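You operate a simulated robot arm through the tools that you are given. There is no shell and no other tool. Be economical: measure what you need, move in short steps, check, and stop when the job is done.

You run a simulated two-armed robot. Do the job below in one go: nothing can be reset, and whatever is moved stays where it is left.

TASK
Pick up the white thread cone from the top of the finishing machine with one hand, pass it to the other hand and put it in the inside of the tray marked rubber. Set down upright: thread cone.

It is judged by the outcome, as a careful person would: the job done as asked, and still so three seconds after it is handed in. It fails if anything else is knocked over, pushed out of place, dropped, spilled or broken.

THE ROBOT
Two 7-joint arms with two-finger parallel grippers on one trunk, on a base that drives. Base frame: it is fixed to the floor where the robot stands at the start and does not move with it; the origin is under the middle of the robot, x ahead of it, y to its left, z up; the surface under the hand at the start is at about z = 800. Lengths are in mm, angles in rad, forces in N, time in s.
The left shoulder is at the start at [50, 187, 1060], the right one opposite. With the tool pointing down near the work surface each hand reaches from about 100 to 660 mm from the robot's upright axis, wherever it stands, measured 20 degrees to its own side. Places, roughly: inside of the tray marked RUBBER (23x22 cm) [-2100, 740, 800]. Payload 3.43 kg a hand.
The TCP of each hand is the grasp point between the finger pads, 30 mm short of the fingertips. In the tool frame z runs along the fingers and y along their closing line. Largest opening 94 mm; finger width 28, thickness 10; the body of the gripper, 50 by 96 mm, starts 55 mm behind the TCP.
Orientation is that of the tool frame in the base frame, as a unit quaternion [x, y, z, w]. With the fingers straight down and closing along the base's y, the tool's x points along the base's -x, its y along +y and its z along -z.

THE INTERFACE
- The arms move only by the tool step_arm. It takes "left_targets", "right_targets" or both (then of equal length, played together; a hand with none holds still); each is a list of rows, each a list of 7 numbers: the shift along the tool's x, y, z in mm, then the turn, a rotation vector about the tool's x, y, z in rad, then the finger opening in mm, from 0 to 94. In form: [[tx, ty, tz, rx, ry, rz, hand], ...]. A call has 1 to 20 rows; each row is the pose to reach, as a shift and turn from the pose commanded when the call began, along the tool's axes at that moment. Rows are played at 5 a second. More than 50 mm and 0.15 rad between two rows, or a gripper value outside its range, and nothing of the call is played. A pose out of reach is approached as far as the arm can. The call stops where the force on the tool passes 40 N (or 10 N more than at its start, if that is more) or the arm is blocked; 0.2 s more then pass. Each finger travels about 153 mm/s and halts on what it meets, pressing with about 39 N; the grip force reading is that of the motor and also rises with nothing between the fingers. The clock runs only during rows and for 0.2 s after the last one: add rows that repeat a pose to give the fingers time. The reply holds the time, the measured pose of the TCP, the force on the tool along the base axes, the opening and the grip force, in the units named above and with some noise, with the torque about the TCP (base axes, N m) and any sound that the robot's microphone picked up.
- Cameras (640 x 400 px; columns grow to the right, rows downward): "scene" is now at [143.9, 38.9, 1230.2]; the picture's right is [0.34, -0.94, 0.00], its down [-0.48, -0.18, -0.86] and it looks along [0.81, 0.29, -0.52] (base axes); focal length 214 px, centre (320, 200). "left" rides on the left gripper at [76, -14, -103] in its tool frame; the picture's right is [0.18, 0.98, 0.00], its down [-0.75, 0.14, -0.64] and it looks along [-0.63, 0.12, 0.77] (tool axes); focal length 243 px, centre (320, 200). "right" rides on the right gripper at [76, 14, -103] in its tool frame; the picture's right is [-0.18, 0.98, 0.00], its down [-0.75, -0.14, -0.64] and it looks along [-0.63, -0.12, 0.77] (tool axes); focal length 243 px, centre (320, 200).
- capture(camera): a new picture of that camera. The clock stands still meanwhile.
- lift_body(by): slides the trunk up (or, below 0, down) by that many mm; the arms and the scene camera ride with it, the base frame stays. It gives what a move gives, with no picture.
- roll_base(legs): drives the robot by 1 to 6 legs, each [ahead, left, turn to the left] in mm, mm and rad, along the robot's own axes; the way and the turn of a leg run together, so that a leg with both is an arc; at most 1500 mm and 3.142 rad a leg. The arms and the cameras ride along, it lands a little off, and it stops where it bumps. It gives what a move gives.
- turn_head(pan, tilt): turns the head with the scene camera to pan (to the left, within 1.396 rad either way) and tilt (down, from -0.506 to 1.204), counted from straight ahead of the robot. It gives what a move gives.
- pixel_to_xyz(camera, pixels): there is no depth. For up to 12 entries [column, row, z] of the newest picture of that camera ("zoom" is the newest enlarged one), the place [x, y] in the base frame at which the ray of that pixel passes the height z, good to about 2 mm, but the place of the scene camera against the robot may be out by one fixed shift of up to 12 mm in any direction. The clock stands still meanwhile.
- enlarge(camera, box): a new picture of the part [left, top, right, bottom] of that camera's present view, enlarged. The clock stands still meanwhile.
- hand_in(): hands the job in; it is judged then, once.

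Go step by step. Measure first, check grasps and placings, and put right what went wrong. The budget is 80 turns and 62 pictures, counting those below and the enlarged ones. Unless the task says otherwise, let go and move clear before handing in, and close with one line.

The tools are called after "Call:" by a JSON object that holds its "op" and its "data". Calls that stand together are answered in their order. step_arm: Moves the arms, as the interface text tells. Its arguments: {"type":"object","properties":{"left_targets":{"type":"array","items":{"type":"array","items":{"type":"number"}}},"right_targets":{"type":"array","items":{"type":"array","items":{"type":"number"}}}},"required":[]} The other tools are called the same way: lift_body (by) slides the trunk up or down; roll_base (legs) drives the base; turn_head (pan, tilt) turns the head that bears the scene camera; capture (camera) takes a picture; pixel_to_xyz (camera, pixels) gives the place at which the rays of pixels pass given heights; enlarge (camera, box) takes an enlarged picture of a part of a camera's view; hand_in () hands the job in.

At the start:

```text
time_s: 0.0
left_tool_pos: [287.3, 283.6, 1130.0]
left_ee_rot: [0.0, 1.0, 0.0, 0.0]
left_ft_force: [0.6, 0.1, 0.1]
left_ft_torque: [-0.01, 0.01, -0.02]
left_finger_gap: 94.3
left_finger_force: 0.1
right_tool_pos: [401.4, 17.4, 1108.8]
right_ee_rot: [0.0, 1.0, 0.0, 0.0]
right_ft_force: [0.6, -0.3, 0.0]
right_ft_torque: [-0.03, -0.01, -0.03]
right_finger_gap: 94.0
right_finger_force: 0.0
trunk travel left (down, up): [-275.0, 157.0]
robot x, y, heading: [-0.5, -1.0, -0.001]
head pan, tilt: [0.349, 0.541]
```

scene: 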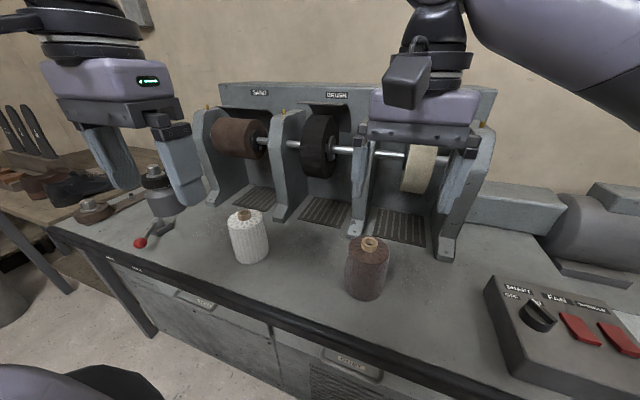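
right: 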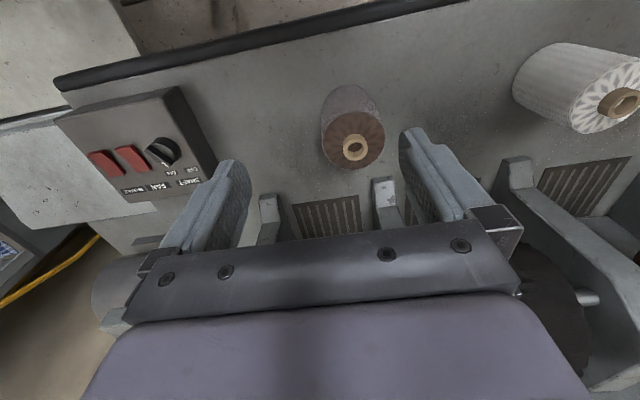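
left: 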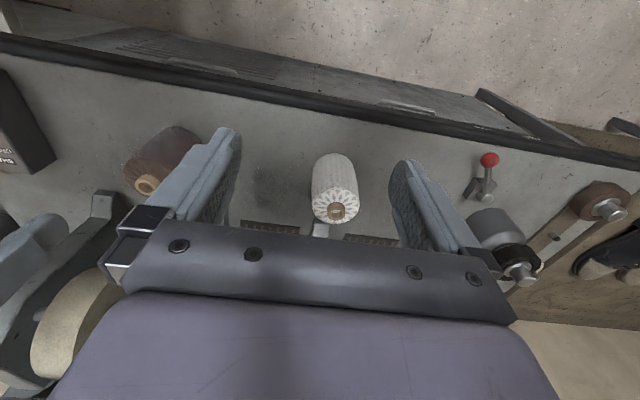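

The white cone shows in the scene view at about (248,238), with its top near (244,214), and in the left hand's view at (335,190). I'll measure it.

Call:
{"op": "pixel_to_xyz", "data": {"camera": "scene", "pixels": [[251, 262, 800], [235, 258, 800], [269, 255, 800], [244, 215, 900], [228, 217, 880], [263, 214, 880], [370, 242, 900]]}}

Call:
{"op": "pixel_to_xyz", "data": {"camera": "left", "pixels": [[337, 211, 900], [337, 211, 880], [332, 155, 800], [313, 165, 800], [353, 165, 800], [313, 205, 880], [358, 203, 880]]}}

Call:
{"op": "enlarge", "data": {"camera": "left", "box": [240, 120, 440, 245]}}

Call:
{"op": "enlarge", "data": {"camera": "scene", "box": [180, 180, 340, 280]}}

```text
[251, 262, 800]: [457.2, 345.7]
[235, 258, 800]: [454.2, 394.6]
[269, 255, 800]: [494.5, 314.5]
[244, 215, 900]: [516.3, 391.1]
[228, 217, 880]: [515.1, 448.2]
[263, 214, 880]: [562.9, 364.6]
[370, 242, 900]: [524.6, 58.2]
```

```text
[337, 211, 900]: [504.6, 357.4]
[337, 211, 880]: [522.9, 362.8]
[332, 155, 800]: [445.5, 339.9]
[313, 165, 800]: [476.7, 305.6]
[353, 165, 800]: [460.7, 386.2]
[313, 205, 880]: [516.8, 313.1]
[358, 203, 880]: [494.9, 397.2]
```

```text
3.20 times, centred on (340, 182) of left
```

zoom: 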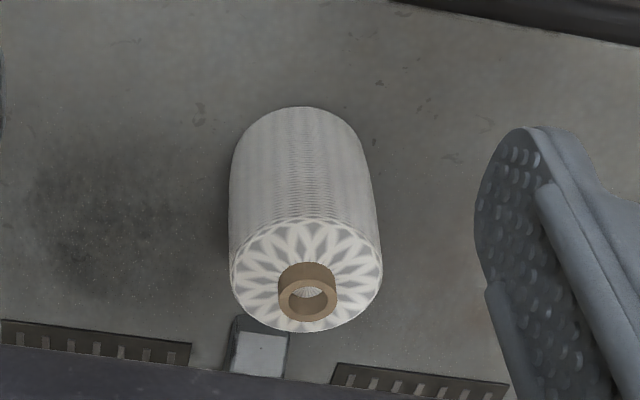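

```text
4.00 times, centred on (260, 230) of scene
```

zoom: 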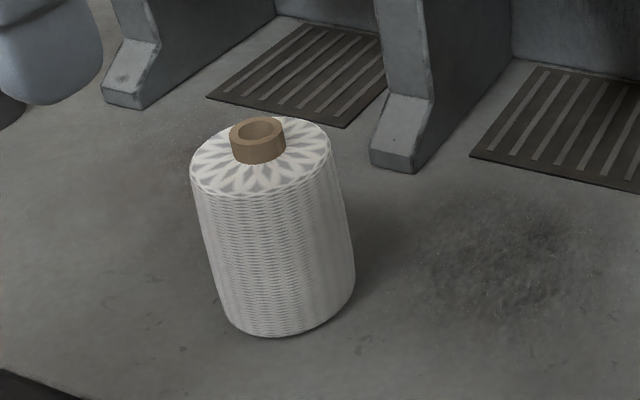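

The two views suggest the cone is taller than I assumed, with its top near z 940. I'll shift the left hand sideways for a stereo baseline and measure again.

Call:
{"op": "step_arm", "data": {"left_targets": [[0, 40, 0, 0, 0, 0, 94], [0, 80, 0, 0, 0, 0, 94], [0, 120, 0, 0, 0, 0, 94], [0, 120, 0, 0, 0, 0, 94]]}}

Call:
{"op": "enlarge", "data": {"camera": "left", "box": [140, 80, 380, 230]}}

Call:
{"op": "capture", "data": {"camera": "left"}}

```text
time_s: 1.0
left_tool_pos: [287.8, 403.9, 1129.3]
left_ee_rot: [0.0, 1.0, 0.0, 0.0]
left_ft_force: [0.0, 0.0, 0.3]
left_ft_torque: [0.01, 0.01, 0.0]
left_finger_gap: 93.8
left_finger_force: 0.0
right_tool_pos: [403.8, 17.8, 1108.1]
right_ee_rot: [0.0, 1.0, 0.0, 0.0]
right_ft_force: [0.2, -0.1, 0.3]
right_ft_torque: [-0.03, 0.03, -0.02]
right_finger_gap: 94.0
right_finger_force: 0.0
trunk travel left (down, up): [-275.0, 157.0]
robot x, y, heading: [1.1, -1.2, -0.001]
head pan, tilt: [0.349, 0.541]
```

```text
2.67 times, centred on (260, 155) of left
```

zoom: 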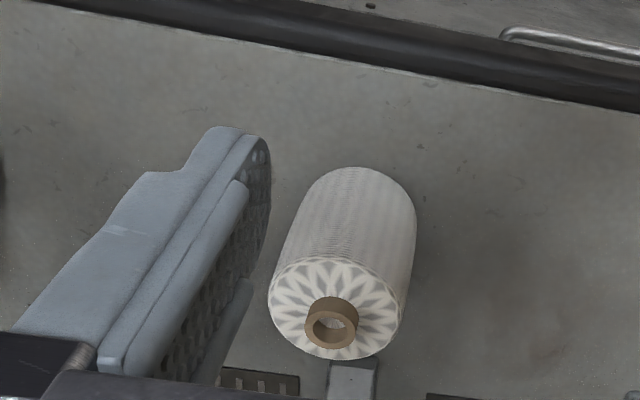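

```text
55 pictures are left
```

left: 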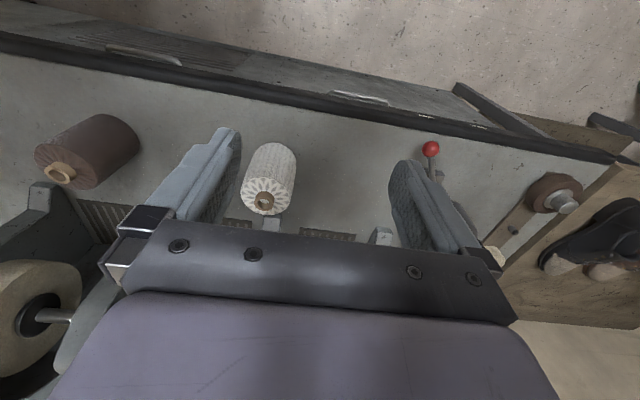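

The hole now sits at (264.5,202), against (336,212) before. I'll get ground rays at two heights so I can triangulate.

Call:
{"op": "pixel_to_xyz", "data": {"camera": "left", "pixels": [[264.5, 201.9, 900], [264.5, 201.9, 940], [273.1, 142.6, 800], [273.1, 142.6, 840], [431, 149, 800], [431, 149, 900], [560, 200, 850], [300, 104, 800], [400, 124, 800]]}}

```text
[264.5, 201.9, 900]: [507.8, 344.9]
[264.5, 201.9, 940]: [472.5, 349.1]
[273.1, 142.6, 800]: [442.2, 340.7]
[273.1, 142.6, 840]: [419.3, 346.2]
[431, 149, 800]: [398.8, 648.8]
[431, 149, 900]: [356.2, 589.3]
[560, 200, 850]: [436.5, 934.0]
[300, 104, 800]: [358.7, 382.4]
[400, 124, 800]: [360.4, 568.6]
```

Triangulated, the cone's axis is at about (483,348). Its base is at z 800, its core top at about 928 and its diameter about 80. The plan is a low side grasp with the left hand, camera side up, then a top grasp by the right hand. I'll start by yawing the left hand.

Call:
{"op": "step_arm", "data": {"left_targets": [[0, 0, 0, 0, 0, -0.148, 94], [0, 0, 0, 0, 0, -0.296, 94], [0, 0, 0, 0, 0, -0.444, 94], [0, 0, 0, 0, 0, -0.592, 94], [0, 0, 0, 0, 0, -0.74, 94], [0, 0, 0, 0, 0, -0.888, 94], [0, 0, 0, 0, 0, -1.036, 94], [0, 0, 0, 0, 0, -1.184, 94], [0, 0, 0, 0, 0, -1.332, 94], [0, 0, 0, 0, 0, -1.48, 94], [0, 0, 0, 0, 0, -1.628, 94], [0, 0, 0, 0, 0, -1.776, 94], [0, 0, 0, 0, 0, -1.924, 94], [0, 0, 0, 0, 0, -2.072, 94], [0, 0, 0, 0, 0, -2.22, 94], [0, 0, 0, 0, 0, -2.356, 94], [0, 0, 0, 0, 0, -2.356, 94]]}}

```text
time_s: 4.6
left_tool_pos: [286.1, 404.1, 1130.7]
left_ee_rot: [0.924, -0.382, 0.001, 0.001]
left_ft_force: [0.1, 0.9, 0.2]
left_ft_torque: [0.01, 0.01, 0.0]
left_finger_gap: 94.0
left_finger_force: 0.1
right_tool_pos: [404.6, 17.0, 1108.5]
right_ee_rot: [0.0, 1.0, 0.0, 0.0]
right_ft_force: [-0.5, 0.0, 0.2]
right_ft_torque: [-0.02, 0.02, -0.02]
right_finger_gap: 93.8
right_finger_force: 0.2
trunk travel left (down, up): [-275.0, 157.0]
robot x, y, heading: [-1.5, 1.3, 0.002]
head pan, tilt: [0.349, 0.541]
```

The yaw reached its target. Now I'll pitch the fingers to 15° below horizontal, pointing along (0.7,-0.7), while moving the TCP to about (398,433).

Call:
{"op": "step_arm", "data": {"left_targets": [[6, -10, 0, 0, 0.145, 0, 94], [12, -20, 0, 0, 0.29, 0, 94], [18, -30, 0, 0, 0.435, 0, 94], [24, -40, 0, 0, 0.58, 0, 94], [30, -50, 0, 0, 0.725, 0, 94], [36, -60, 0, 0, 0.87, 0, 94], [42, -70, 0, 0, 1.015, 0, 94], [48, -80, 0, 0, 1.16, 0, 94], [58.7, -99.7, 0, 0, 1.309, 0, 94], [58.7, -99.7, 0, 0, 1.309, 0, 94]]}}

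Call:
{"op": "capture", "data": {"camera": "scene"}}

Call:
{"op": "capture", "data": {"camera": "left"}}

```text
time_s: 6.8
left_tool_pos: [396.0, 434.0, 1130.2]
left_ee_rot: [0.733, -0.304, 0.563, 0.233]
left_ft_force: [-0.2, 0.1, -0.4]
left_ft_torque: [-0.02, 0.0, 0.02]
left_finger_gap: 94.1
left_finger_force: 0.0
right_tool_pos: [402.7, 16.8, 1108.5]
right_ee_rot: [0.0, 1.0, -0.001, 0.0]
right_ft_force: [1.0, -0.1, 0.2]
right_ft_torque: [0.02, 0.03, -0.01]
right_finger_gap: 94.1
right_finger_force: 0.1
trunk travel left (down, up): [-275.0, 157.0]
robot x, y, heading: [-2.6, -0.5, 0.003]
head pan, tilt: [0.349, 0.541]
```

```text
54 pictures are left
```

scene: 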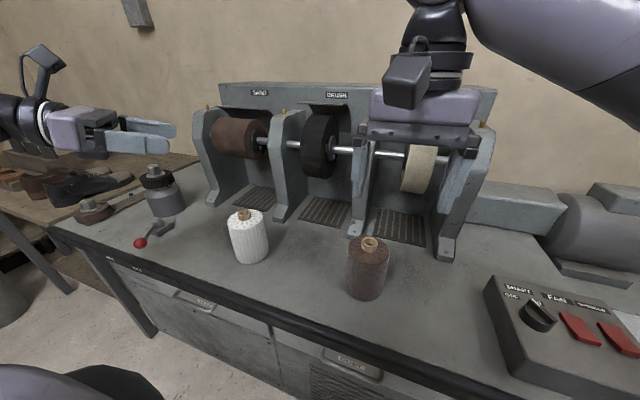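

```text
53 pictures are left
```

left: 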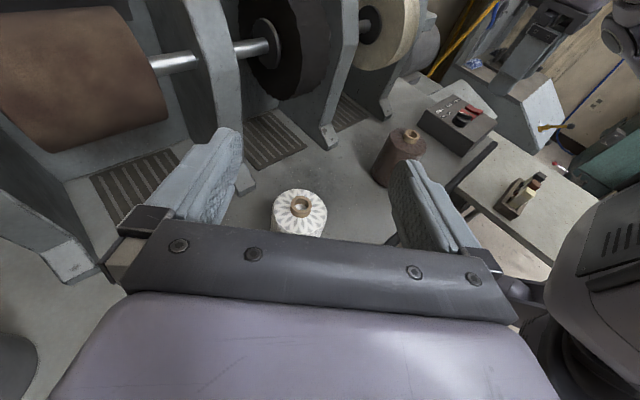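

The pose is good: the scene view shows the hand at (120,135), fingers level and camera on top. I'll lower it most of the way and check.

Call:
{"op": "step_arm", "data": {"left_targets": [[-40.2, 0, 10.8, 0, 0, 0, 94], [-80.5, 0, 21.6, 0, 0, 0, 94], [-120.7, 0, 32.4, 0, 0, 0, 94], [-161, 0, 43.1, 0, 0, 0, 94], [-201.2, 0, 53.9, 0, 0, 0, 94], [-241.5, 0, 64.7, 0, 0, 0, 94], [-241.5, 0, 64.7, 0, 0, 0, 94]]}}

Call:
{"op": "capture", "data": {"camera": "left"}}

Call:
{"op": "capture", "data": {"camera": "scene"}}

```text
time_s: 8.4
left_tool_pos: [400.6, 432.7, 881.4]
left_ee_rot: [0.733, -0.304, 0.562, 0.233]
left_ft_force: [0.2, 0.0, 0.2]
left_ft_torque: [0.01, 0.01, 0.04]
left_finger_gap: 94.2
left_finger_force: 0.1
right_tool_pos: [402.5, 18.4, 1107.5]
right_ee_rot: [0.0, 1.0, 0.0, 0.001]
right_ft_force: [0.2, -0.7, 0.2]
right_ft_torque: [-0.03, 0.0, -0.01]
right_finger_gap: 93.7
right_finger_force: 0.1
trunk travel left (down, up): [-275.0, 157.0]
robot x, y, heading: [1.3, 0.5, -0.004]
head pan, tilt: [0.349, 0.541]
```

```text
52 pictures are left
```

left: 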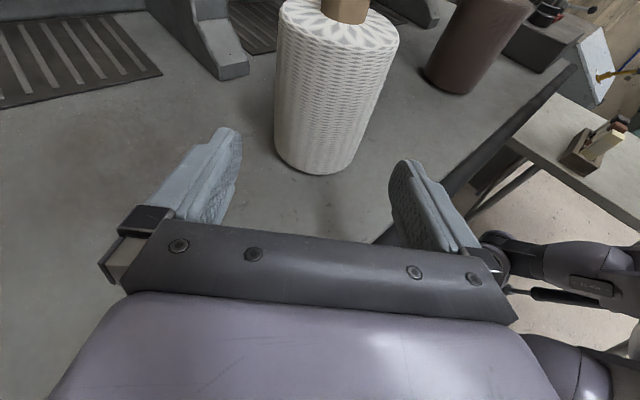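

```text
51 pictures are left
```

scene: 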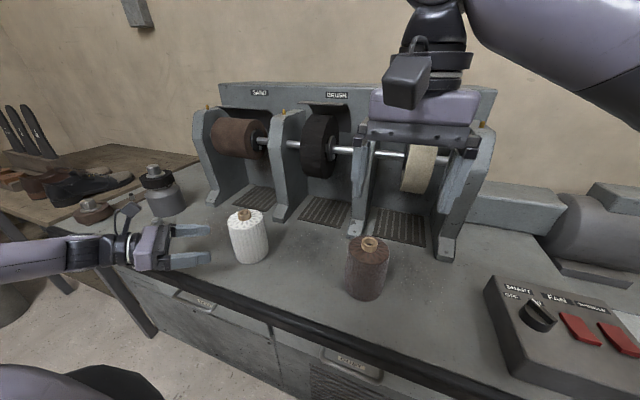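

The cone sits slightly left of the finger midline in the view. I'll measure its base edges from here.

Call:
{"op": "pixel_to_xyz", "data": {"camera": "left", "pixels": [[318, 174, 800], [275, 140, 810], [364, 140, 835], [274, 110, 835], [370, 110, 850], [344, 22, 915], [344, 15, 920]]}}

Call:
{"op": "enlarge", "data": {"camera": "left", "box": [200, 0, 456, 200]}}

```text
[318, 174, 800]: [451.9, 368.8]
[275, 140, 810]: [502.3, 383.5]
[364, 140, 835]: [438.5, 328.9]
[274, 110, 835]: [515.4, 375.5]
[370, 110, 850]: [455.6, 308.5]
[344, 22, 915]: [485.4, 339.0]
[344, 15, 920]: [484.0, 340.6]
```

```text
2.00 times, centred on (328, 100) of left
```

zoom: 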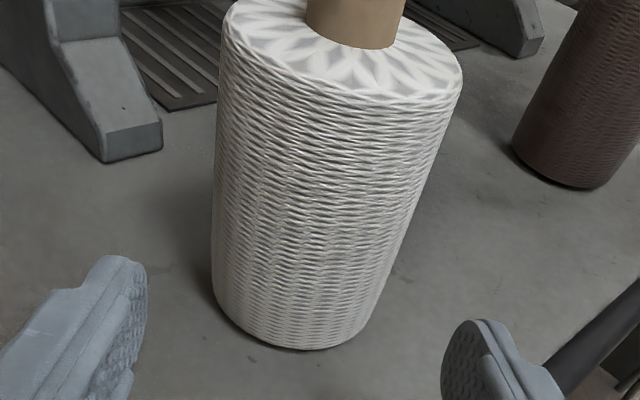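

I misread the pixel mapping there, so I'll redo it with zoom pixels.

Call:
{"op": "pixel_to_xyz", "data": {"camera": "zoom", "pixels": [[292, 350, 800], [212, 290, 800], [376, 310, 800], [355, 40, 915], [355, 25, 915], [213, 200, 850], [420, 200, 850]]}}

```text
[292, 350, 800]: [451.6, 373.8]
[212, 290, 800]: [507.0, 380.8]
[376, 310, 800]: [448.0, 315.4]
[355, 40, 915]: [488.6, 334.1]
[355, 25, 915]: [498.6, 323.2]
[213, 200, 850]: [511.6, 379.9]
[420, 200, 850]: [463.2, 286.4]
```

The cone's diameter is about 85, so the clearance is small. I'll lower to z≈834, then do a precise alignment view.

Call:
{"op": "step_arm", "data": {"left_targets": [[-22.7, 0, 6.1, 0, 0, 0, 94], [-45.4, 0, 12.2, 0, 0, 0, 94], [-45.4, 0, 12.2, 0, 0, 0, 94]]}}

Call:
{"op": "enlarge", "data": {"camera": "left", "box": [160, 0, 480, 200]}}

Call:
{"op": "capture", "data": {"camera": "left"}}

```text
time_s: 9.2
left_tool_pos: [399.9, 433.3, 834.5]
left_ee_rot: [0.733, -0.304, 0.562, 0.233]
left_ft_force: [0.4, -0.3, 0.5]
left_ft_torque: [-0.03, 0.0, 0.01]
left_finger_gap: 93.8
left_finger_force: 0.1
right_tool_pos: [402.7, 17.4, 1107.5]
right_ee_rot: [0.0, 1.0, 0.0, 0.0]
right_ft_force: [1.1, 0.1, 0.8]
right_ft_torque: [0.02, 0.0, -0.01]
right_finger_gap: 93.9
right_finger_force: 0.1
trunk travel left (down, up): [-275.0, 157.0]
robot x, y, heading: [0.8, 2.0, -0.001]
head pan, tilt: [0.349, 0.541]
```

```text
2.00 times, centred on (320, 100) of left
```

zoom: 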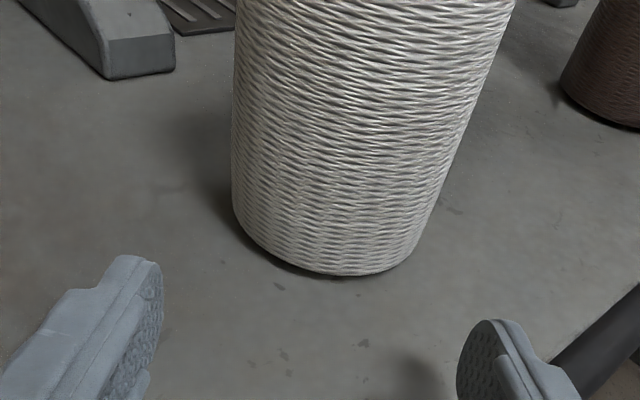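

```text
48 pictures are left
```

left: 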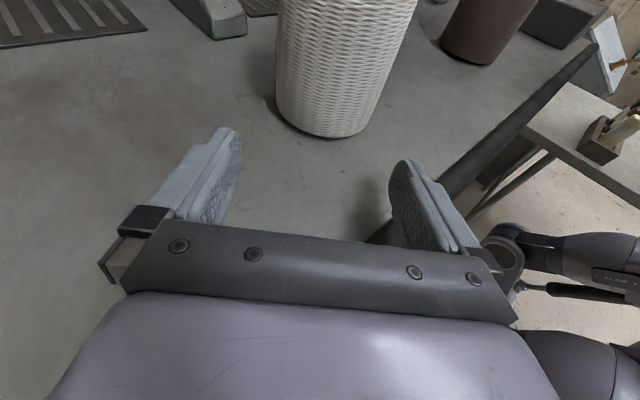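

I'll fit a circle to the bottom arc.

Call:
{"op": "pixel_to_xyz", "data": {"camera": "zoom", "pixels": [[234, 212, 802], [250, 237, 802], [275, 256, 802], [310, 270, 802], [345, 275, 802], [380, 270, 802], [405, 258, 802], [415, 245, 802]]}}

```text
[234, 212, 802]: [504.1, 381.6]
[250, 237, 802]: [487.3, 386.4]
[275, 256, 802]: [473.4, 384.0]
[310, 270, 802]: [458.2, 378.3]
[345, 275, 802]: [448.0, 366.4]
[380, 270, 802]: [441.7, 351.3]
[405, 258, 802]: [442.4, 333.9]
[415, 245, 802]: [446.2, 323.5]
```

The fit gives a centre of about (481,346) and a radius of about 41. That needs 4 mm along tool y and 119 mm forward. I'll go halfway and check alignment.

Call:
{"op": "step_arm", "data": {"left_targets": [[0, 4.4, 0, 0, 0, 0, 94], [7, 4.4, 26, 0, 0, 0, 94], [13, 4.4, 48.3, 0, 0, 0, 94], [13, 4.4, 48.3, 0, 0, 0, 94]]}}

Call:
{"op": "capture", "data": {"camera": "left"}}

```text
time_s: 10.2
left_tool_pos: [430.3, 396.9, 834.5]
left_ee_rot: [0.733, -0.303, 0.563, 0.233]
left_ft_force: [0.7, 0.2, -1.1]
left_ft_torque: [0.01, -0.02, -0.03]
left_finger_gap: 94.1
left_finger_force: 0.0
right_tool_pos: [404.4, 17.3, 1107.5]
right_ee_rot: [0.0, 1.0, 0.0, 0.0]
right_ft_force: [-0.7, -0.6, 0.4]
right_ft_torque: [0.02, -0.03, -0.02]
right_finger_gap: 94.2
right_finger_force: 0.1
trunk travel left (down, up): [-275.0, 157.0]
robot x, y, heading: [-2.2, -0.0, -0.0]
head pan, tilt: [0.349, 0.541]
```

```text
47 pictures are left
```

left: 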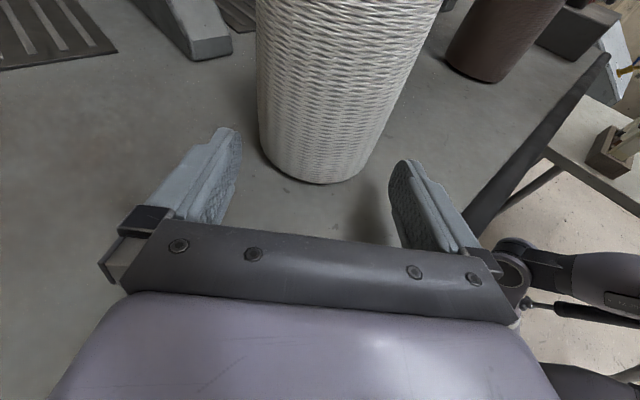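

I'll repeat the arc fit from here to confirm the lateral alignment.

Call:
{"op": "enlarge", "data": {"camera": "left", "box": [200, 60, 440, 210]}}

```text
2.67 times, centred on (320, 135) of left
```

zoom: 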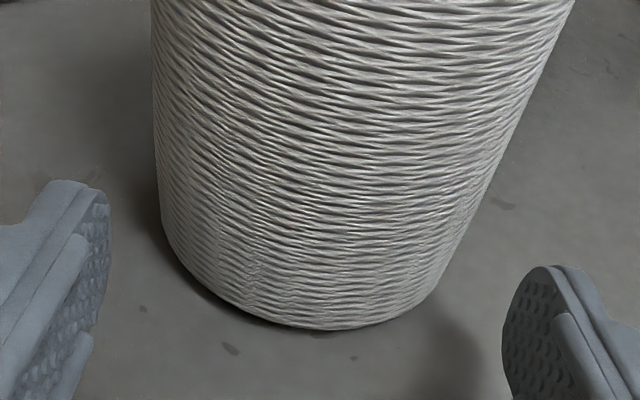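

Call:
{"op": "pixel_to_xyz", "data": {"camera": "zoom", "pixels": [[165, 232, 804], [180, 262, 803], [210, 291, 802], [250, 313, 802], [300, 327, 802], [340, 329, 802], [380, 322, 802], [415, 306, 803], [440, 280, 804]]}}

```text
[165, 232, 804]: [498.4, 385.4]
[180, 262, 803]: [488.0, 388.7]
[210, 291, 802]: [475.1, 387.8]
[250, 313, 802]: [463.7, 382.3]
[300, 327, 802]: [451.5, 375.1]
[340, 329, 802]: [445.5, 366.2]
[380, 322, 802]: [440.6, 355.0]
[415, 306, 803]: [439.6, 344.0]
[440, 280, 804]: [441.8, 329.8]
```

The centre fits at (481,347) with radius 41, and the hand is aligned to within 1 mm. I'll move forward the remaining 71 mm and close.

Call:
{"op": "step_arm", "data": {"left_targets": [[5, -0.6, 18, 0, 0, 0, 94], [10, -0.6, 36, 0, 0, 0, 94], [14, -0.6, 53, 0, 0, 0, 94], [18.2, -0.6, 68, 0, 0, 0, 94], [18.2, -0.6, 68, 0, 0, 0, 94]]}}

Call:
{"op": "capture", "data": {"camera": "scene"}}

Call:
{"op": "capture", "data": {"camera": "left"}}

```text
time_s: 11.4
left_tool_pos: [482.5, 345.0, 833.8]
left_ee_rot: [0.733, -0.303, 0.563, 0.232]
left_ft_force: [-0.8, -0.6, 0.3]
left_ft_torque: [0.04, 0.01, 0.0]
left_finger_gap: 93.9
left_finger_force: 0.0
right_tool_pos: [403.4, 17.9, 1108.2]
right_ee_rot: [0.0, 1.0, 0.001, 0.0]
right_ft_force: [-0.4, -0.2, 0.2]
right_ft_torque: [0.04, -0.01, -0.02]
right_finger_gap: 93.8
right_finger_force: 0.0
trunk travel left (down, up): [-275.0, 157.0]
robot x, y, heading: [0.3, -2.6, 0.0]
head pan, tilt: [0.349, 0.541]
```

```text
45 pictures are left
```

scene: 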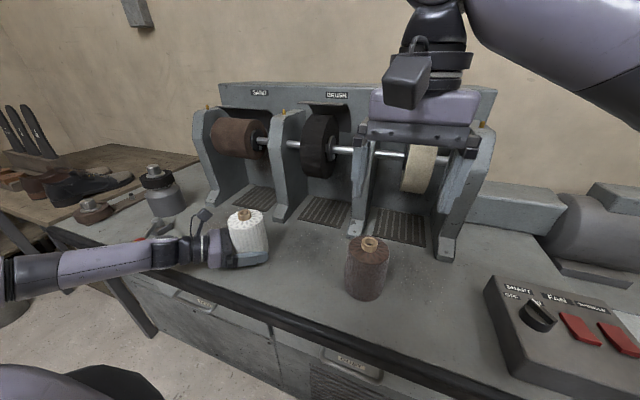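

```text
44 pictures are left
```

left: 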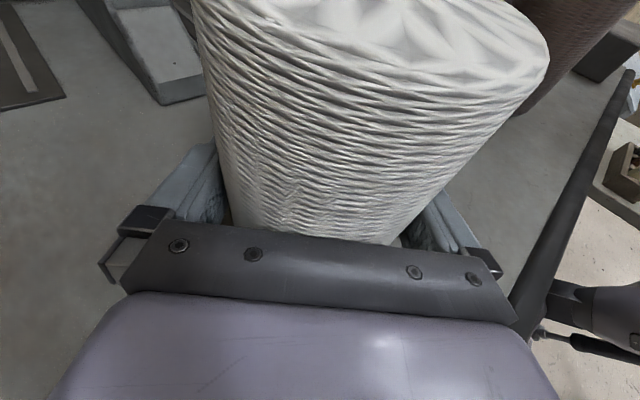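

The cone is between the fingers with no contact force. I'll close the hand, then lift 5 mm to check the weight.

Call:
{"op": "step_arm", "data": {"left_targets": [[0, 0, 0, 0, 0, 0, 76], [0, 0, 0, 0, 0, 0, 60], [0, 0, 0, 0, 0, 0, 60], [0, 0, 0, 0, 0, 0, 60]]}}

```text
time_s: 12.4
left_tool_pos: [482.3, 345.8, 834.3]
left_ee_rot: [0.733, -0.303, 0.563, 0.233]
left_ft_force: [1.1, -0.2, -0.5]
left_ft_torque: [-0.06, 0.02, 0.0]
left_finger_gap: 90.0
left_finger_force: 39.7
right_tool_pos: [403.8, 16.2, 1107.6]
right_ee_rot: [0.0, 1.0, 0.0, 0.0]
right_ft_force: [1.0, -0.2, 0.0]
right_ft_torque: [0.0, 0.02, 0.04]
right_finger_gap: 94.2
right_finger_force: 0.0
trunk travel left (down, up): [-275.0, 157.0]
robot x, y, heading: [-0.4, -1.9, -0.002]
head pan, tilt: [0.349, 0.541]
```

Gripped at 90 mm opening with 39.7 N. Lifting straight up.

Call:
{"op": "step_arm", "data": {"left_targets": [[4.8, 0, -1.3, 0, 0, 0, 60], [14.5, 0, -3.9, 0, 0, 0, 60], [29, 0, -7.8, 0, 0, 0, 60], [48.3, 0, -13, 0, 0, 0, 60], [77.3, 0, -20.7, 0, 0, 0, 60], [106, 0, -28.5, 0, 0, 0, 60], [125.6, 0, -33.7, 0, 0, 0, 60], [125.6, 0, -33.7, 0, 0, 0, 60]]}}

Call:
{"op": "capture", "data": {"camera": "scene"}}

```text
time_s: 14.2
left_tool_pos: [481.0, 344.6, 963.2]
left_ee_rot: [0.733, -0.303, 0.562, 0.233]
left_ft_force: [1.3, 0.3, -2.1]
left_ft_torque: [0.01, -0.01, -0.01]
left_finger_gap: 90.2
left_finger_force: 38.9
right_tool_pos: [403.8, 17.1, 1108.0]
right_ee_rot: [-0.001, 1.0, 0.0, 0.0]
right_ft_force: [-0.8, 0.6, 0.2]
right_ft_torque: [0.01, 0.02, -0.02]
right_finger_gap: 94.2
right_finger_force: 0.0
trunk travel left (down, up): [-275.0, 157.0]
robot x, y, heading: [0.8, -0.9, 0.002]
head pan, tilt: [0.349, 0.541]
```

```text
43 pictures are left
```

scene: 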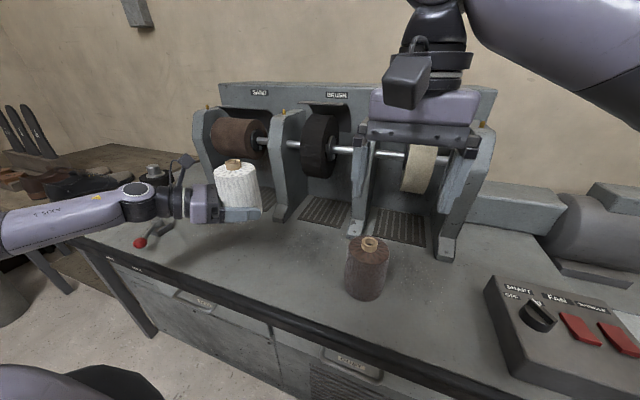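

Lift succeeded; the cone is held upright. Before the handover I'll back away from the machine, looking left first to see the surroundings.

Call:
{"op": "turn_head", "data": {"pan": 1.396, "tilt": 0.35}}

Call:
{"op": "capture", "data": {"camera": "scene"}}

Call:
{"op": "turn_head", "data": {"pan": -1.396, "tilt": 0.35}}

Call:
{"op": "capture", "data": {"camera": "scene"}}

```text
time_s: 15.5
left_tool_pos: [481.8, 344.8, 963.8]
left_ee_rot: [0.733, -0.304, 0.562, 0.234]
left_ft_force: [0.8, -0.4, -2.3]
left_ft_torque: [-0.03, -0.01, 0.01]
left_finger_gap: 89.9
left_finger_force: 38.6
right_tool_pos: [403.0, 17.5, 1107.8]
right_ee_rot: [0.0, 1.0, 0.0, 0.0]
right_ft_force: [-0.4, 1.1, -0.5]
right_ft_torque: [-0.03, -0.02, -0.02]
right_finger_gap: 94.1
right_finger_force: 0.1
trunk travel left (down, up): [-275.0, 157.0]
robot x, y, heading: [0.3, 0.4, 0.0]
head pan, tilt: [1.396, 0.351]
```

```text
42 pictures are left
```

scene: 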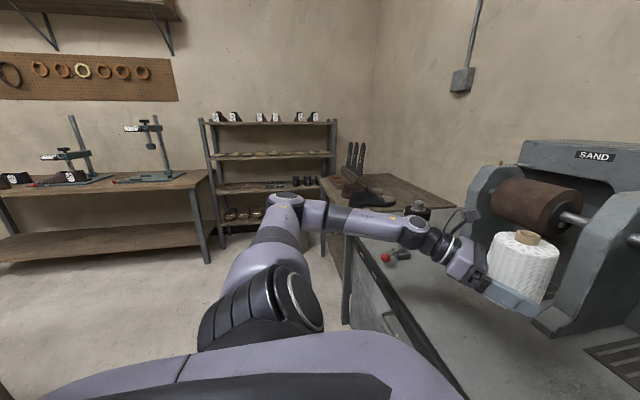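

```text
time_s: 18.0
left_tool_pos: [480.6, 344.8, 963.2]
left_ee_rot: [0.733, -0.303, 0.563, 0.232]
left_ft_force: [0.1, 0.9, -1.8]
left_ft_torque: [-0.02, -0.04, 0.03]
left_finger_gap: 90.2
left_finger_force: 39.5
right_tool_pos: [403.0, 17.3, 1107.6]
right_ee_rot: [0.0, 1.0, 0.0, 0.0]
right_ft_force: [0.2, -0.2, -0.1]
right_ft_torque: [0.01, 0.01, 0.0]
right_finger_gap: 94.1
right_finger_force: 0.1
trunk travel left (down, up): [-275.0, 157.0]
robot x, y, heading: [-0.2, 1.8, 0.001]
head pan, tilt: [-1.396, 0.351]
```

```text
41 pictures are left
```

scene: 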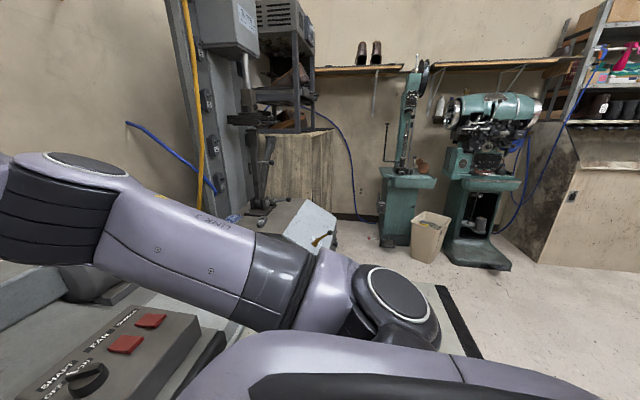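

The floor around me is open. I'll back off 350 mm and face the head forward.

Call:
{"op": "roll_base", "data": {"legs": [[-350, 0, 0]]}}

Call:
{"op": "turn_head", "data": {"pan": 0.2, "tilt": 0.5}}

Call:
{"op": "capture", "data": {"camera": "scene"}}

Call:
{"op": "capture", "data": {"camera": "right"}}

```text
time_s: 20.2
left_tool_pos: [139.1, 343.4, 961.3]
left_ee_rot: [0.733, -0.306, 0.561, 0.235]
left_ft_force: [0.1, -0.1, -2.8]
left_ft_torque: [0.0, 0.02, 0.02]
left_finger_gap: 90.2
left_finger_force: 38.6
right_tool_pos: [60.3, 15.7, 1107.4]
right_ee_rot: [0.003, 1.0, -0.001, 0.0]
right_ft_force: [0.6, 0.2, -0.4]
right_ft_torque: [-0.01, 0.0, -0.02]
right_finger_gap: 94.0
right_finger_force: 0.0
trunk travel left (down, up): [-275.0, 157.0]
robot x, y, heading: [-344.4, 2.9, -0.005]
head pan, tilt: [-1.396, 0.351]
stopped in leg 1: the robot was blocked; the commanded pose is now the measured one
```

```text
time_s: 21.9
left_tool_pos: [140.4, 342.2, 962.5]
left_ee_rot: [0.732, -0.306, 0.561, 0.235]
left_ft_force: [-0.4, -0.5, -2.7]
left_ft_torque: [0.0, -0.01, 0.0]
left_finger_gap: 89.9
left_finger_force: 38.7
right_tool_pos: [58.4, 16.1, 1108.0]
right_ee_rot: [0.003, 1.0, 0.0, 0.0]
right_ft_force: [-0.1, -0.6, -0.3]
right_ft_torque: [0.02, 0.03, -0.01]
right_finger_gap: 94.4
right_finger_force: 0.0
trunk travel left (down, up): [-275.0, 157.0]
robot x, y, heading: [-344.7, 1.1, -0.004]
head pan, tilt: [0.201, 0.499]
```

```text
40 pictures are left
```

scene: 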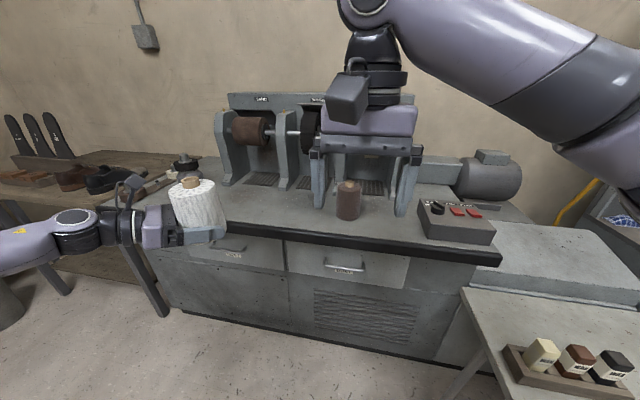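

```text
39 pictures are left
```

right: 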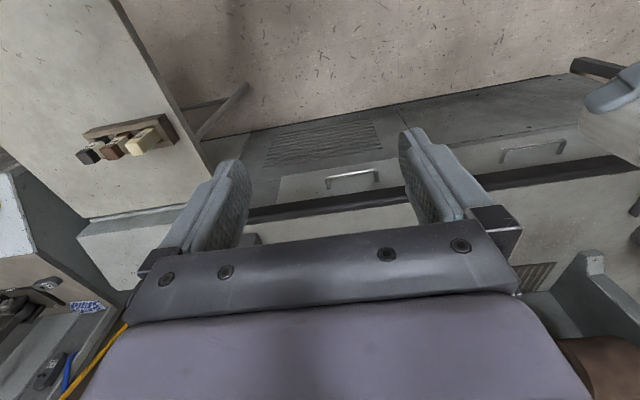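

The backing stopped at 344 mm because it bumped something. I'll ease forward and look around for it.

Call:
{"op": "roll_base", "data": {"legs": [[30, 0, 0]]}}

Call:
{"op": "turn_head", "data": {"pan": 1.396, "tilt": 0.75}}

Call:
{"op": "capture", "data": {"camera": "scene"}}

Call:
{"op": "turn_head", "data": {"pan": -1.396, "tilt": 0.75}}

Call:
{"op": "capture", "data": {"camera": "scene"}}

```text
time_s: 22.7
left_tool_pos: [170.8, 341.9, 963.6]
left_ee_rot: [0.732, -0.306, 0.561, 0.235]
left_ft_force: [0.8, 0.3, -2.5]
left_ft_torque: [0.02, -0.03, -0.05]
left_finger_gap: 90.0
left_finger_force: 38.8
right_tool_pos: [89.9, 15.2, 1107.0]
right_ee_rot: [0.002, 1.0, -0.001, 0.0]
right_ft_force: [0.5, -0.4, -0.1]
right_ft_torque: [-0.01, 0.0, -0.01]
right_finger_gap: 94.0
right_finger_force: 0.1
trunk travel left (down, up): [-275.0, 157.0]
robot x, y, heading: [-313.3, 1.8, -0.006]
head pan, tilt: [0.201, 0.499]
```

```text
time_s: 24.1
left_tool_pos: [170.3, 343.0, 963.4]
left_ee_rot: [0.732, -0.306, 0.562, 0.236]
left_ft_force: [0.2, 0.6, -1.7]
left_ft_torque: [-0.02, 0.01, 0.02]
left_finger_gap: 90.2
left_finger_force: 39.4
right_tool_pos: [88.7, 15.2, 1108.4]
right_ee_rot: [0.002, 1.0, 0.0, 0.0]
right_ft_force: [0.3, -0.3, 0.0]
right_ft_torque: [-0.02, 0.0, 0.0]
right_finger_gap: 94.1
right_finger_force: 0.1
trunk travel left (down, up): [-275.0, 157.0]
robot x, y, heading: [-314.2, 2.4, -0.009]
head pan, tilt: [1.396, 0.75]
```

```text
38 pictures are left
```

scene: 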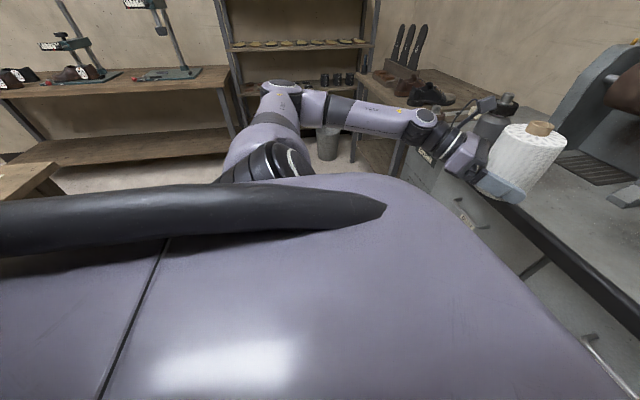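

```text
time_s: 26.6
left_tool_pos: [170.3, 343.0, 962.2]
left_ee_rot: [0.733, -0.306, 0.56, 0.235]
left_ft_force: [-0.1, 0.5, -3.3]
left_ft_torque: [0.0, -0.05, 0.01]
left_finger_gap: 90.1
left_finger_force: 39.9
right_tool_pos: [90.3, 15.6, 1107.3]
right_ee_rot: [0.003, 1.0, 0.0, 0.0]
right_ft_force: [0.5, -0.2, -0.8]
right_ft_torque: [0.04, -0.02, -0.02]
right_finger_gap: 93.7
right_finger_force: 0.1
trunk travel left (down, up): [-275.0, 157.0]
robot x, y, heading: [-313.6, -0.0, -0.008]
head pan, tilt: [-1.396, 0.75]
```

```text
37 pictures are left
```

scene: 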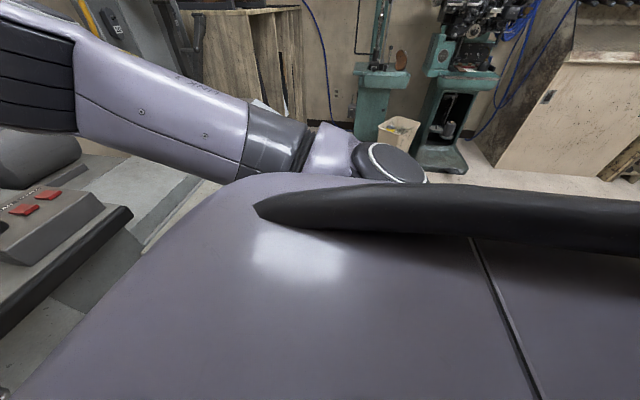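

A wooden bench behind me, at (20,185) in the left-pan view, is what I bumped. I'm clear of it now. Next I'll raise the right hand and yaw it so it closes along x, with its camera on the far side.

Call:
{"op": "step_arm", "data": {"right_targets": [[-3, 5, -15, 0, 0, -0.145, 94], [-6, 10, -30, 0, 0, -0.29, 94], [-9, 15, -45, 0, 0, -0.435, 94], [-12, 20, -60, 0, 0, -0.58, 94], [-15, 25, -60, 0, 0, -0.725, 94], [-18, 30, -60, 0, 0, -0.87, 94], [-21, 35, -60, 0, 0, -1.015, 94], [-24, 40, -60, 0, 0, -1.16, 94], [-26, 45, -60, 0, 0, -1.305, 94], [-26, 45, -60, 0, 0, -1.45, 94], [-26, 45, -60, 0, 0, -1.571, 94], [-26, 45, -60, 0, 0, -1.571, 94]]}}

Call:
{"op": "turn_head", "data": {"pan": 0.1, "tilt": 0.5}}

```text
time_s: 29.2
left_tool_pos: [170.2, 342.4, 963.2]
left_ee_rot: [0.733, -0.306, 0.561, 0.235]
left_ft_force: [-0.6, 1.2, -2.5]
left_ft_torque: [-0.04, 0.0, -0.02]
left_finger_gap: 89.6
left_finger_force: 39.3
right_tool_pos: [126.8, 47.6, 1174.9]
right_ee_rot: [-0.696, 0.718, 0.008, 0.006]
right_ft_force: [-0.4, -0.4, 0.1]
right_ft_torque: [-0.01, -0.01, 0.01]
right_finger_gap: 94.1
right_finger_force: 0.0
trunk travel left (down, up): [-275.0, 157.0]
robot x, y, heading: [-315.5, 1.7, -0.008]
head pan, tilt: [-1.396, 0.75]
```

```text
time_s: 30.8
left_tool_pos: [169.7, 343.6, 962.5]
left_ee_rot: [0.733, -0.306, 0.561, 0.235]
left_ft_force: [-0.5, 0.8, -1.2]
left_ft_torque: [-0.03, 0.01, 0.02]
left_finger_gap: 90.0
left_finger_force: 38.4
right_tool_pos: [126.3, 46.3, 1173.2]
right_ee_rot: [-0.695, 0.719, 0.008, 0.005]
right_ft_force: [-1.2, -0.9, -0.7]
right_ft_torque: [-0.01, -0.03, -0.01]
right_finger_gap: 94.0
right_finger_force: 0.0
trunk travel left (down, up): [-275.0, 157.0]
robot x, y, heading: [-313.0, 3.2, -0.003]
head pan, tilt: [0.099, 0.499]
```

The right hand stopped about 2° and 15 mm short, near a joint limit. I'll back its yaw off by 15° and check that the pose is reached exactly.

Call:
{"op": "step_arm", "data": {"right_targets": [[0, 0, 0, 0, 0, 0.13, 94], [0, 0, 0, 0, 0, 0.26, 94], [0, 0, 0, 0, 0, 0.26, 94]]}}

Call:
{"op": "capture", "data": {"camera": "scene"}}

```text
time_s: 31.6
left_tool_pos: [170.8, 343.4, 962.7]
left_ee_rot: [0.733, -0.306, 0.56, 0.235]
left_ft_force: [0.5, 0.2, -1.9]
left_ft_torque: [-0.06, 0.0, -0.03]
left_finger_gap: 89.8
left_finger_force: 38.8
right_tool_pos: [125.2, 46.5, 1173.6]
right_ee_rot: [-0.595, 0.804, 0.01, 0.005]
right_ft_force: [0.5, 0.2, 0.2]
right_ft_torque: [0.01, 0.02, -0.04]
right_finger_gap: 94.1
right_finger_force: 0.1
trunk travel left (down, up): [-275.0, 157.0]
robot x, y, heading: [-313.4, -1.2, -0.004]
head pan, tilt: [0.099, 0.499]
```

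```text
36 pictures are left
```

scene: 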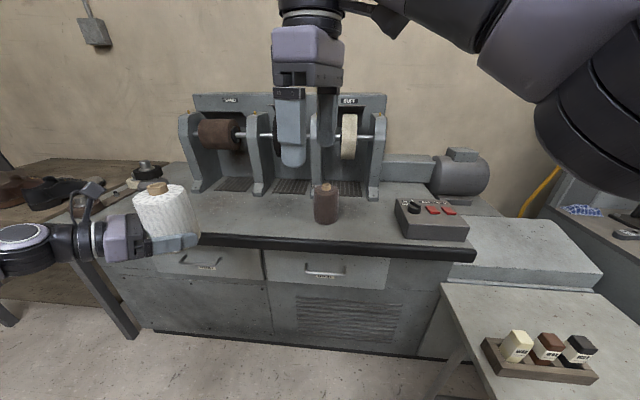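

The right hand accepted the yaw. I'll bring the left hand with the cone under it, turned so the fingers run parallel, and correct the right hand's slight tilt.

Call:
{"op": "step_arm", "data": {"left_targets": [[4.5, 24.4, 16.9, -0.1045, 0, 0.028, 60], [9.1, 48.7, 33.8, -0.209, 0, 0.056, 60], [13.6, 73.1, 50.7, -0.3135, 0, 0.084, 60], [18.1, 97.4, 67.6, -0.418, 0, 0.112, 60], [22.7, 121.8, 84.5, -0.5225, 0, 0.14, 60], [27.2, 146.2, 101.4, -0.627, 0, 0.168, 60], [31.7, 170.5, 118.3, -0.7315, 0, 0.196, 60], [36.2, 194.9, 135.2, -0.836, 0, 0.224, 60], [40.8, 219.2, 152.1, -0.9405, 0, 0.252, 60], [45.3, 243.6, 169, -1.045, 0, 0.28, 60], [45.3, 243.6, 169, -1.045, 0, 0.28, 60]]}}

Call:
{"op": "step_arm", "data": {"right_targets": [[0, 0, 0, 0.0064, 0.021, 0, 94], [0, 0, 0, 0.0064, 0.021, 0, 94]]}}

Call:
{"op": "capture", "data": {"camera": "scene"}}

Call:
{"op": "capture", "data": {"camera": "right"}}

```text
time_s: 34.0
left_tool_pos: [118.6, 47.1, 963.6]
left_ee_rot: [-0.47, 0.639, -0.36, -0.491]
left_ft_force: [0.3, -0.8, -2.6]
left_ft_torque: [0.0, 0.0, 0.0]
left_finger_gap: 90.3
left_finger_force: 39.4
right_tool_pos: [126.4, 47.1, 1172.6]
right_ee_rot: [-0.596, 0.803, 0.01, 0.005]
right_ft_force: [0.2, 0.1, -0.6]
right_ft_torque: [-0.02, 0.01, 0.01]
right_finger_gap: 94.1
right_finger_force: 0.0
trunk travel left (down, up): [-275.0, 157.0]
robot x, y, heading: [-314.6, -1.5, -0.006]
head pan, tilt: [0.099, 0.499]
```

```text
time_s: 34.8
left_tool_pos: [118.1, 46.4, 962.5]
left_ee_rot: [-0.471, 0.64, -0.359, -0.49]
left_ft_force: [-0.5, 0.1, -2.2]
left_ft_torque: [0.01, 0.0, 0.02]
left_finger_gap: 89.8
left_finger_force: 39.3
right_tool_pos: [133.6, 33.5, 1180.5]
right_ee_rot: [-0.584, 0.811, 0.009, 0.006]
right_ft_force: [-0.1, -0.1, 0.2]
right_ft_torque: [0.01, 0.0, 0.01]
right_finger_gap: 93.9
right_finger_force: 0.0
trunk travel left (down, up): [-275.0, 157.0]
robot x, y, heading: [-313.1, -2.0, -0.006]
head pan, tilt: [0.099, 0.499]
stopped in row 2 (right hand): the arm was blocked; the commanded pose is now the measured one
```

```text
35 pictures are left
```

scene: 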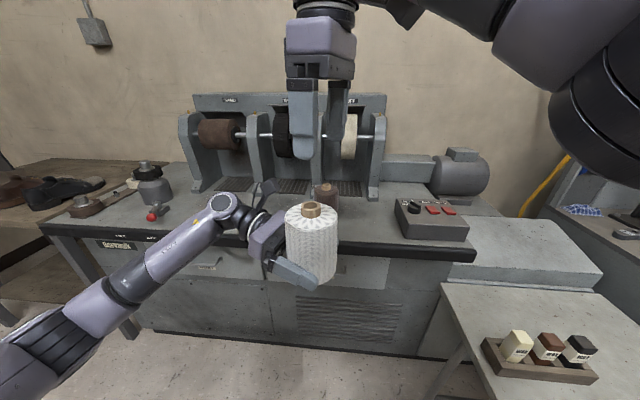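

```text
34 pictures are left
```

right: 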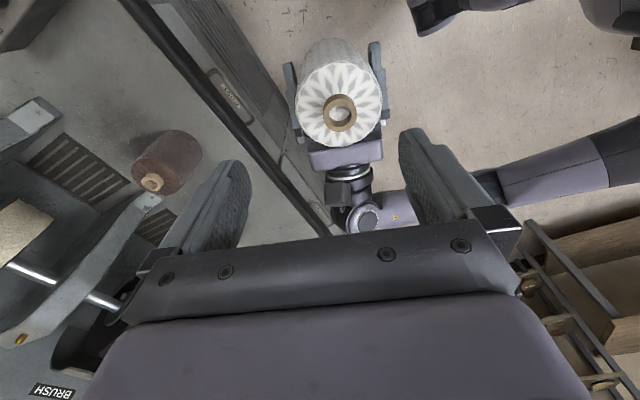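

The right arm hits a joint limit when this high. I'll lower both hands together by 130 mm to give the right arm an easier pose.

Call:
{"op": "step_arm", "data": {"left_targets": [[-25, 0, 6.7, 0, 0, 0, 60], [-50.2, 0, 13.5, 0, 0, 0, 60], [-75.3, 0, 20.2, 0, 0, 0, 60], [-100.5, 0, 27, 0, 0, 0, 60], [-125.6, 0, 33.7, 0, 0, 0, 60], [-125.6, 0, 33.7, 0, 0, 0, 60]], "right_targets": [[0, 0, 26, 0, 0, 0, 94], [0, 0, 52, 0, 0, 0, 94], [0, 0, 78, 0, 0, 0, 94], [0, 0, 104, 0, 0, 0, 94], [0, 0, 130, 0, 0, 0, 94], [0, 0, 130, 0, 0, 0, 94]]}}

```text
time_s: 36.2
left_tool_pos: [117.6, 48.1, 832.7]
left_ee_rot: [-0.47, 0.639, -0.36, -0.491]
left_ft_force: [0.1, -0.3, -2.6]
left_ft_torque: [-0.04, 0.01, -0.01]
left_finger_gap: 89.8
left_finger_force: 39.0
right_tool_pos: [131.9, 38.1, 1049.4]
right_ee_rot: [-0.585, 0.811, 0.009, 0.006]
right_ft_force: [0.9, -0.3, -0.4]
right_ft_torque: [-0.02, -0.01, -0.02]
right_finger_gap: 94.3
right_finger_force: 0.0
trunk travel left (down, up): [-275.0, 157.0]
robot x, y, heading: [-314.8, 1.9, -0.009]
head pan, tilt: [0.099, 0.499]
```

Both moved cleanly. Now I'll correct the right hand's tilt and centre it over the cone axis at about (118,50).

Call:
{"op": "step_arm", "data": {"right_targets": [[-3.5, 8.5, 0, 0.0032, 0.01, 0, 94], [-6.9, 17, 0, 0.0064, 0.021, 0, 94], [-6.9, 17, 0, 0.0064, 0.021, 0, 94]]}}

Call:
{"op": "capture", "data": {"camera": "right"}}

Call:
{"op": "capture", "data": {"camera": "scene"}}

```text
time_s: 37.0
left_tool_pos: [117.9, 47.7, 833.2]
left_ee_rot: [-0.47, 0.639, -0.36, -0.491]
left_ft_force: [-0.8, -0.4, -2.7]
left_ft_torque: [-0.02, -0.01, 0.0]
left_finger_gap: 89.9
left_finger_force: 39.5
right_tool_pos: [118.3, 49.8, 1049.7]
right_ee_rot: [-0.586, 0.81, -0.001, 0.0]
right_ft_force: [0.0, 0.2, -0.4]
right_ft_torque: [0.0, 0.0, 0.02]
right_finger_gap: 94.4
right_finger_force: 0.0
trunk travel left (down, up): [-275.0, 157.0]
robot x, y, heading: [-313.4, 0.4, -0.006]
head pan, tilt: [0.099, 0.499]
```

```text
33 pictures are left
```

right: 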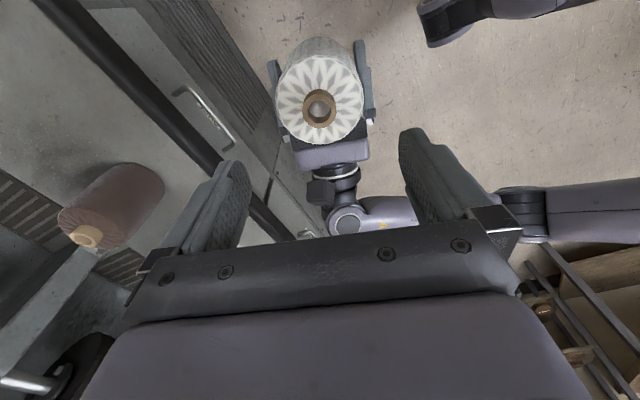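

```text
32 pictures are left
```

scene: 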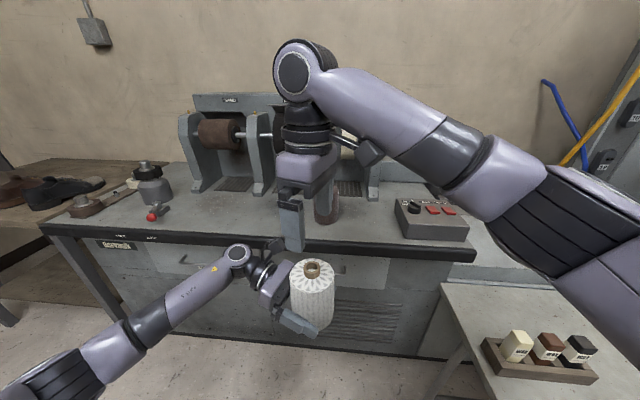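

The right hand reached its pose exactly. I'll measure the cone top from the right camera.

Call:
{"op": "enlarge", "data": {"camera": "right", "box": [240, 20, 400, 160]}}

```text
2.86 times, centred on (320, 90) of right
```

zoom: 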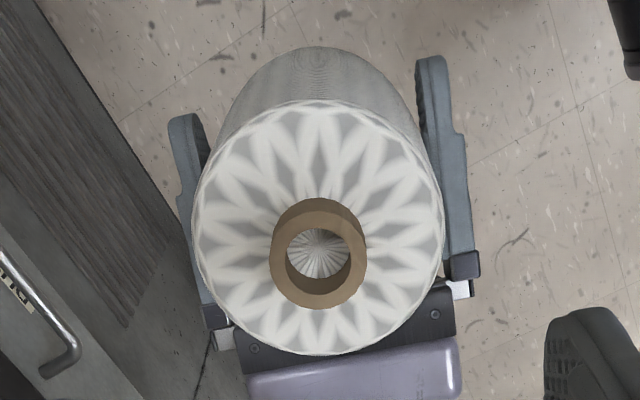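

Call:
{"op": "pixel_to_xyz", "data": {"camera": "zoom", "pixels": [[192, 228, 913], [444, 218, 913], [318, 100, 913], [320, 356, 913], [320, 258, 927], [320, 258, 920], [270, 258, 927], [368, 252, 927]]}}

```text
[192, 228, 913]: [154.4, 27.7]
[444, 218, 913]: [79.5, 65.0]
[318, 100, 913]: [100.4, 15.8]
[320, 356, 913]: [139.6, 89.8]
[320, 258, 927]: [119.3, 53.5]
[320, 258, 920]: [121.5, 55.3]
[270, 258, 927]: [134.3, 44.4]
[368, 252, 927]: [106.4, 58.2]
```

The cone is centred under the right hand to within about 1 mm; the top is about 84 mm across. Descending 100 mm first, then checking.

Call:
{"op": "step_arm", "data": {"right_targets": [[0, 0, 25, 0, 0, 0, 94], [0, 0, 50, 0, 0, 0, 94], [0, 0, 75, 0, 0, 0, 94], [0, 0, 95, 0, 0, 0, 94], [0, 0, 95, 0, 0, 0, 94]]}}

Call:
{"op": "capture", "data": {"camera": "right"}}

Call:
{"op": "enlarge", "data": {"camera": "scene", "box": [200, 180, 420, 360]}}

```text
time_s: 38.2
left_tool_pos: [117.5, 48.0, 833.4]
left_ee_rot: [-0.47, 0.639, -0.36, -0.491]
left_ft_force: [1.3, 0.2, -3.3]
left_ft_torque: [0.0, 0.0, 0.01]
left_finger_gap: 89.7
left_finger_force: 38.8
right_tool_pos: [118.0, 49.4, 955.4]
right_ee_rot: [-0.585, 0.811, -0.001, -0.001]
right_ft_force: [0.5, 0.4, -0.8]
right_ft_torque: [0.01, 0.0, -0.02]
right_finger_gap: 94.0
right_finger_force: 0.1
trunk travel left (down, up): [-275.0, 157.0]
robot x, y, heading: [-312.6, 0.0, -0.011]
head pan, tilt: [0.099, 0.499]
```

```text
30 pictures are left
```

right: 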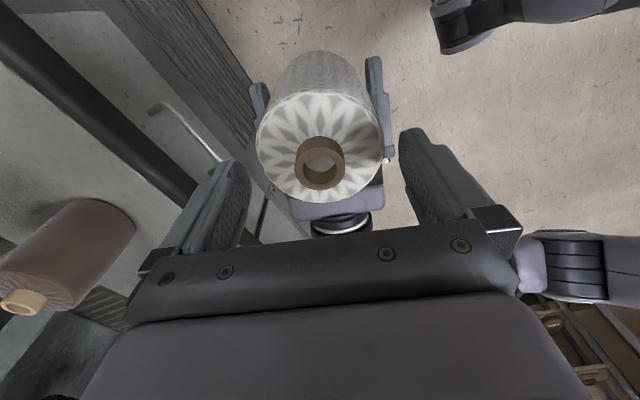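

```text
2.22 times, centred on (310, 270) of scene
```

zoom: 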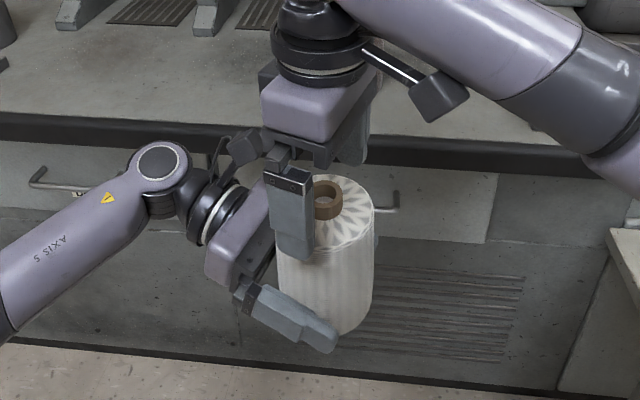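

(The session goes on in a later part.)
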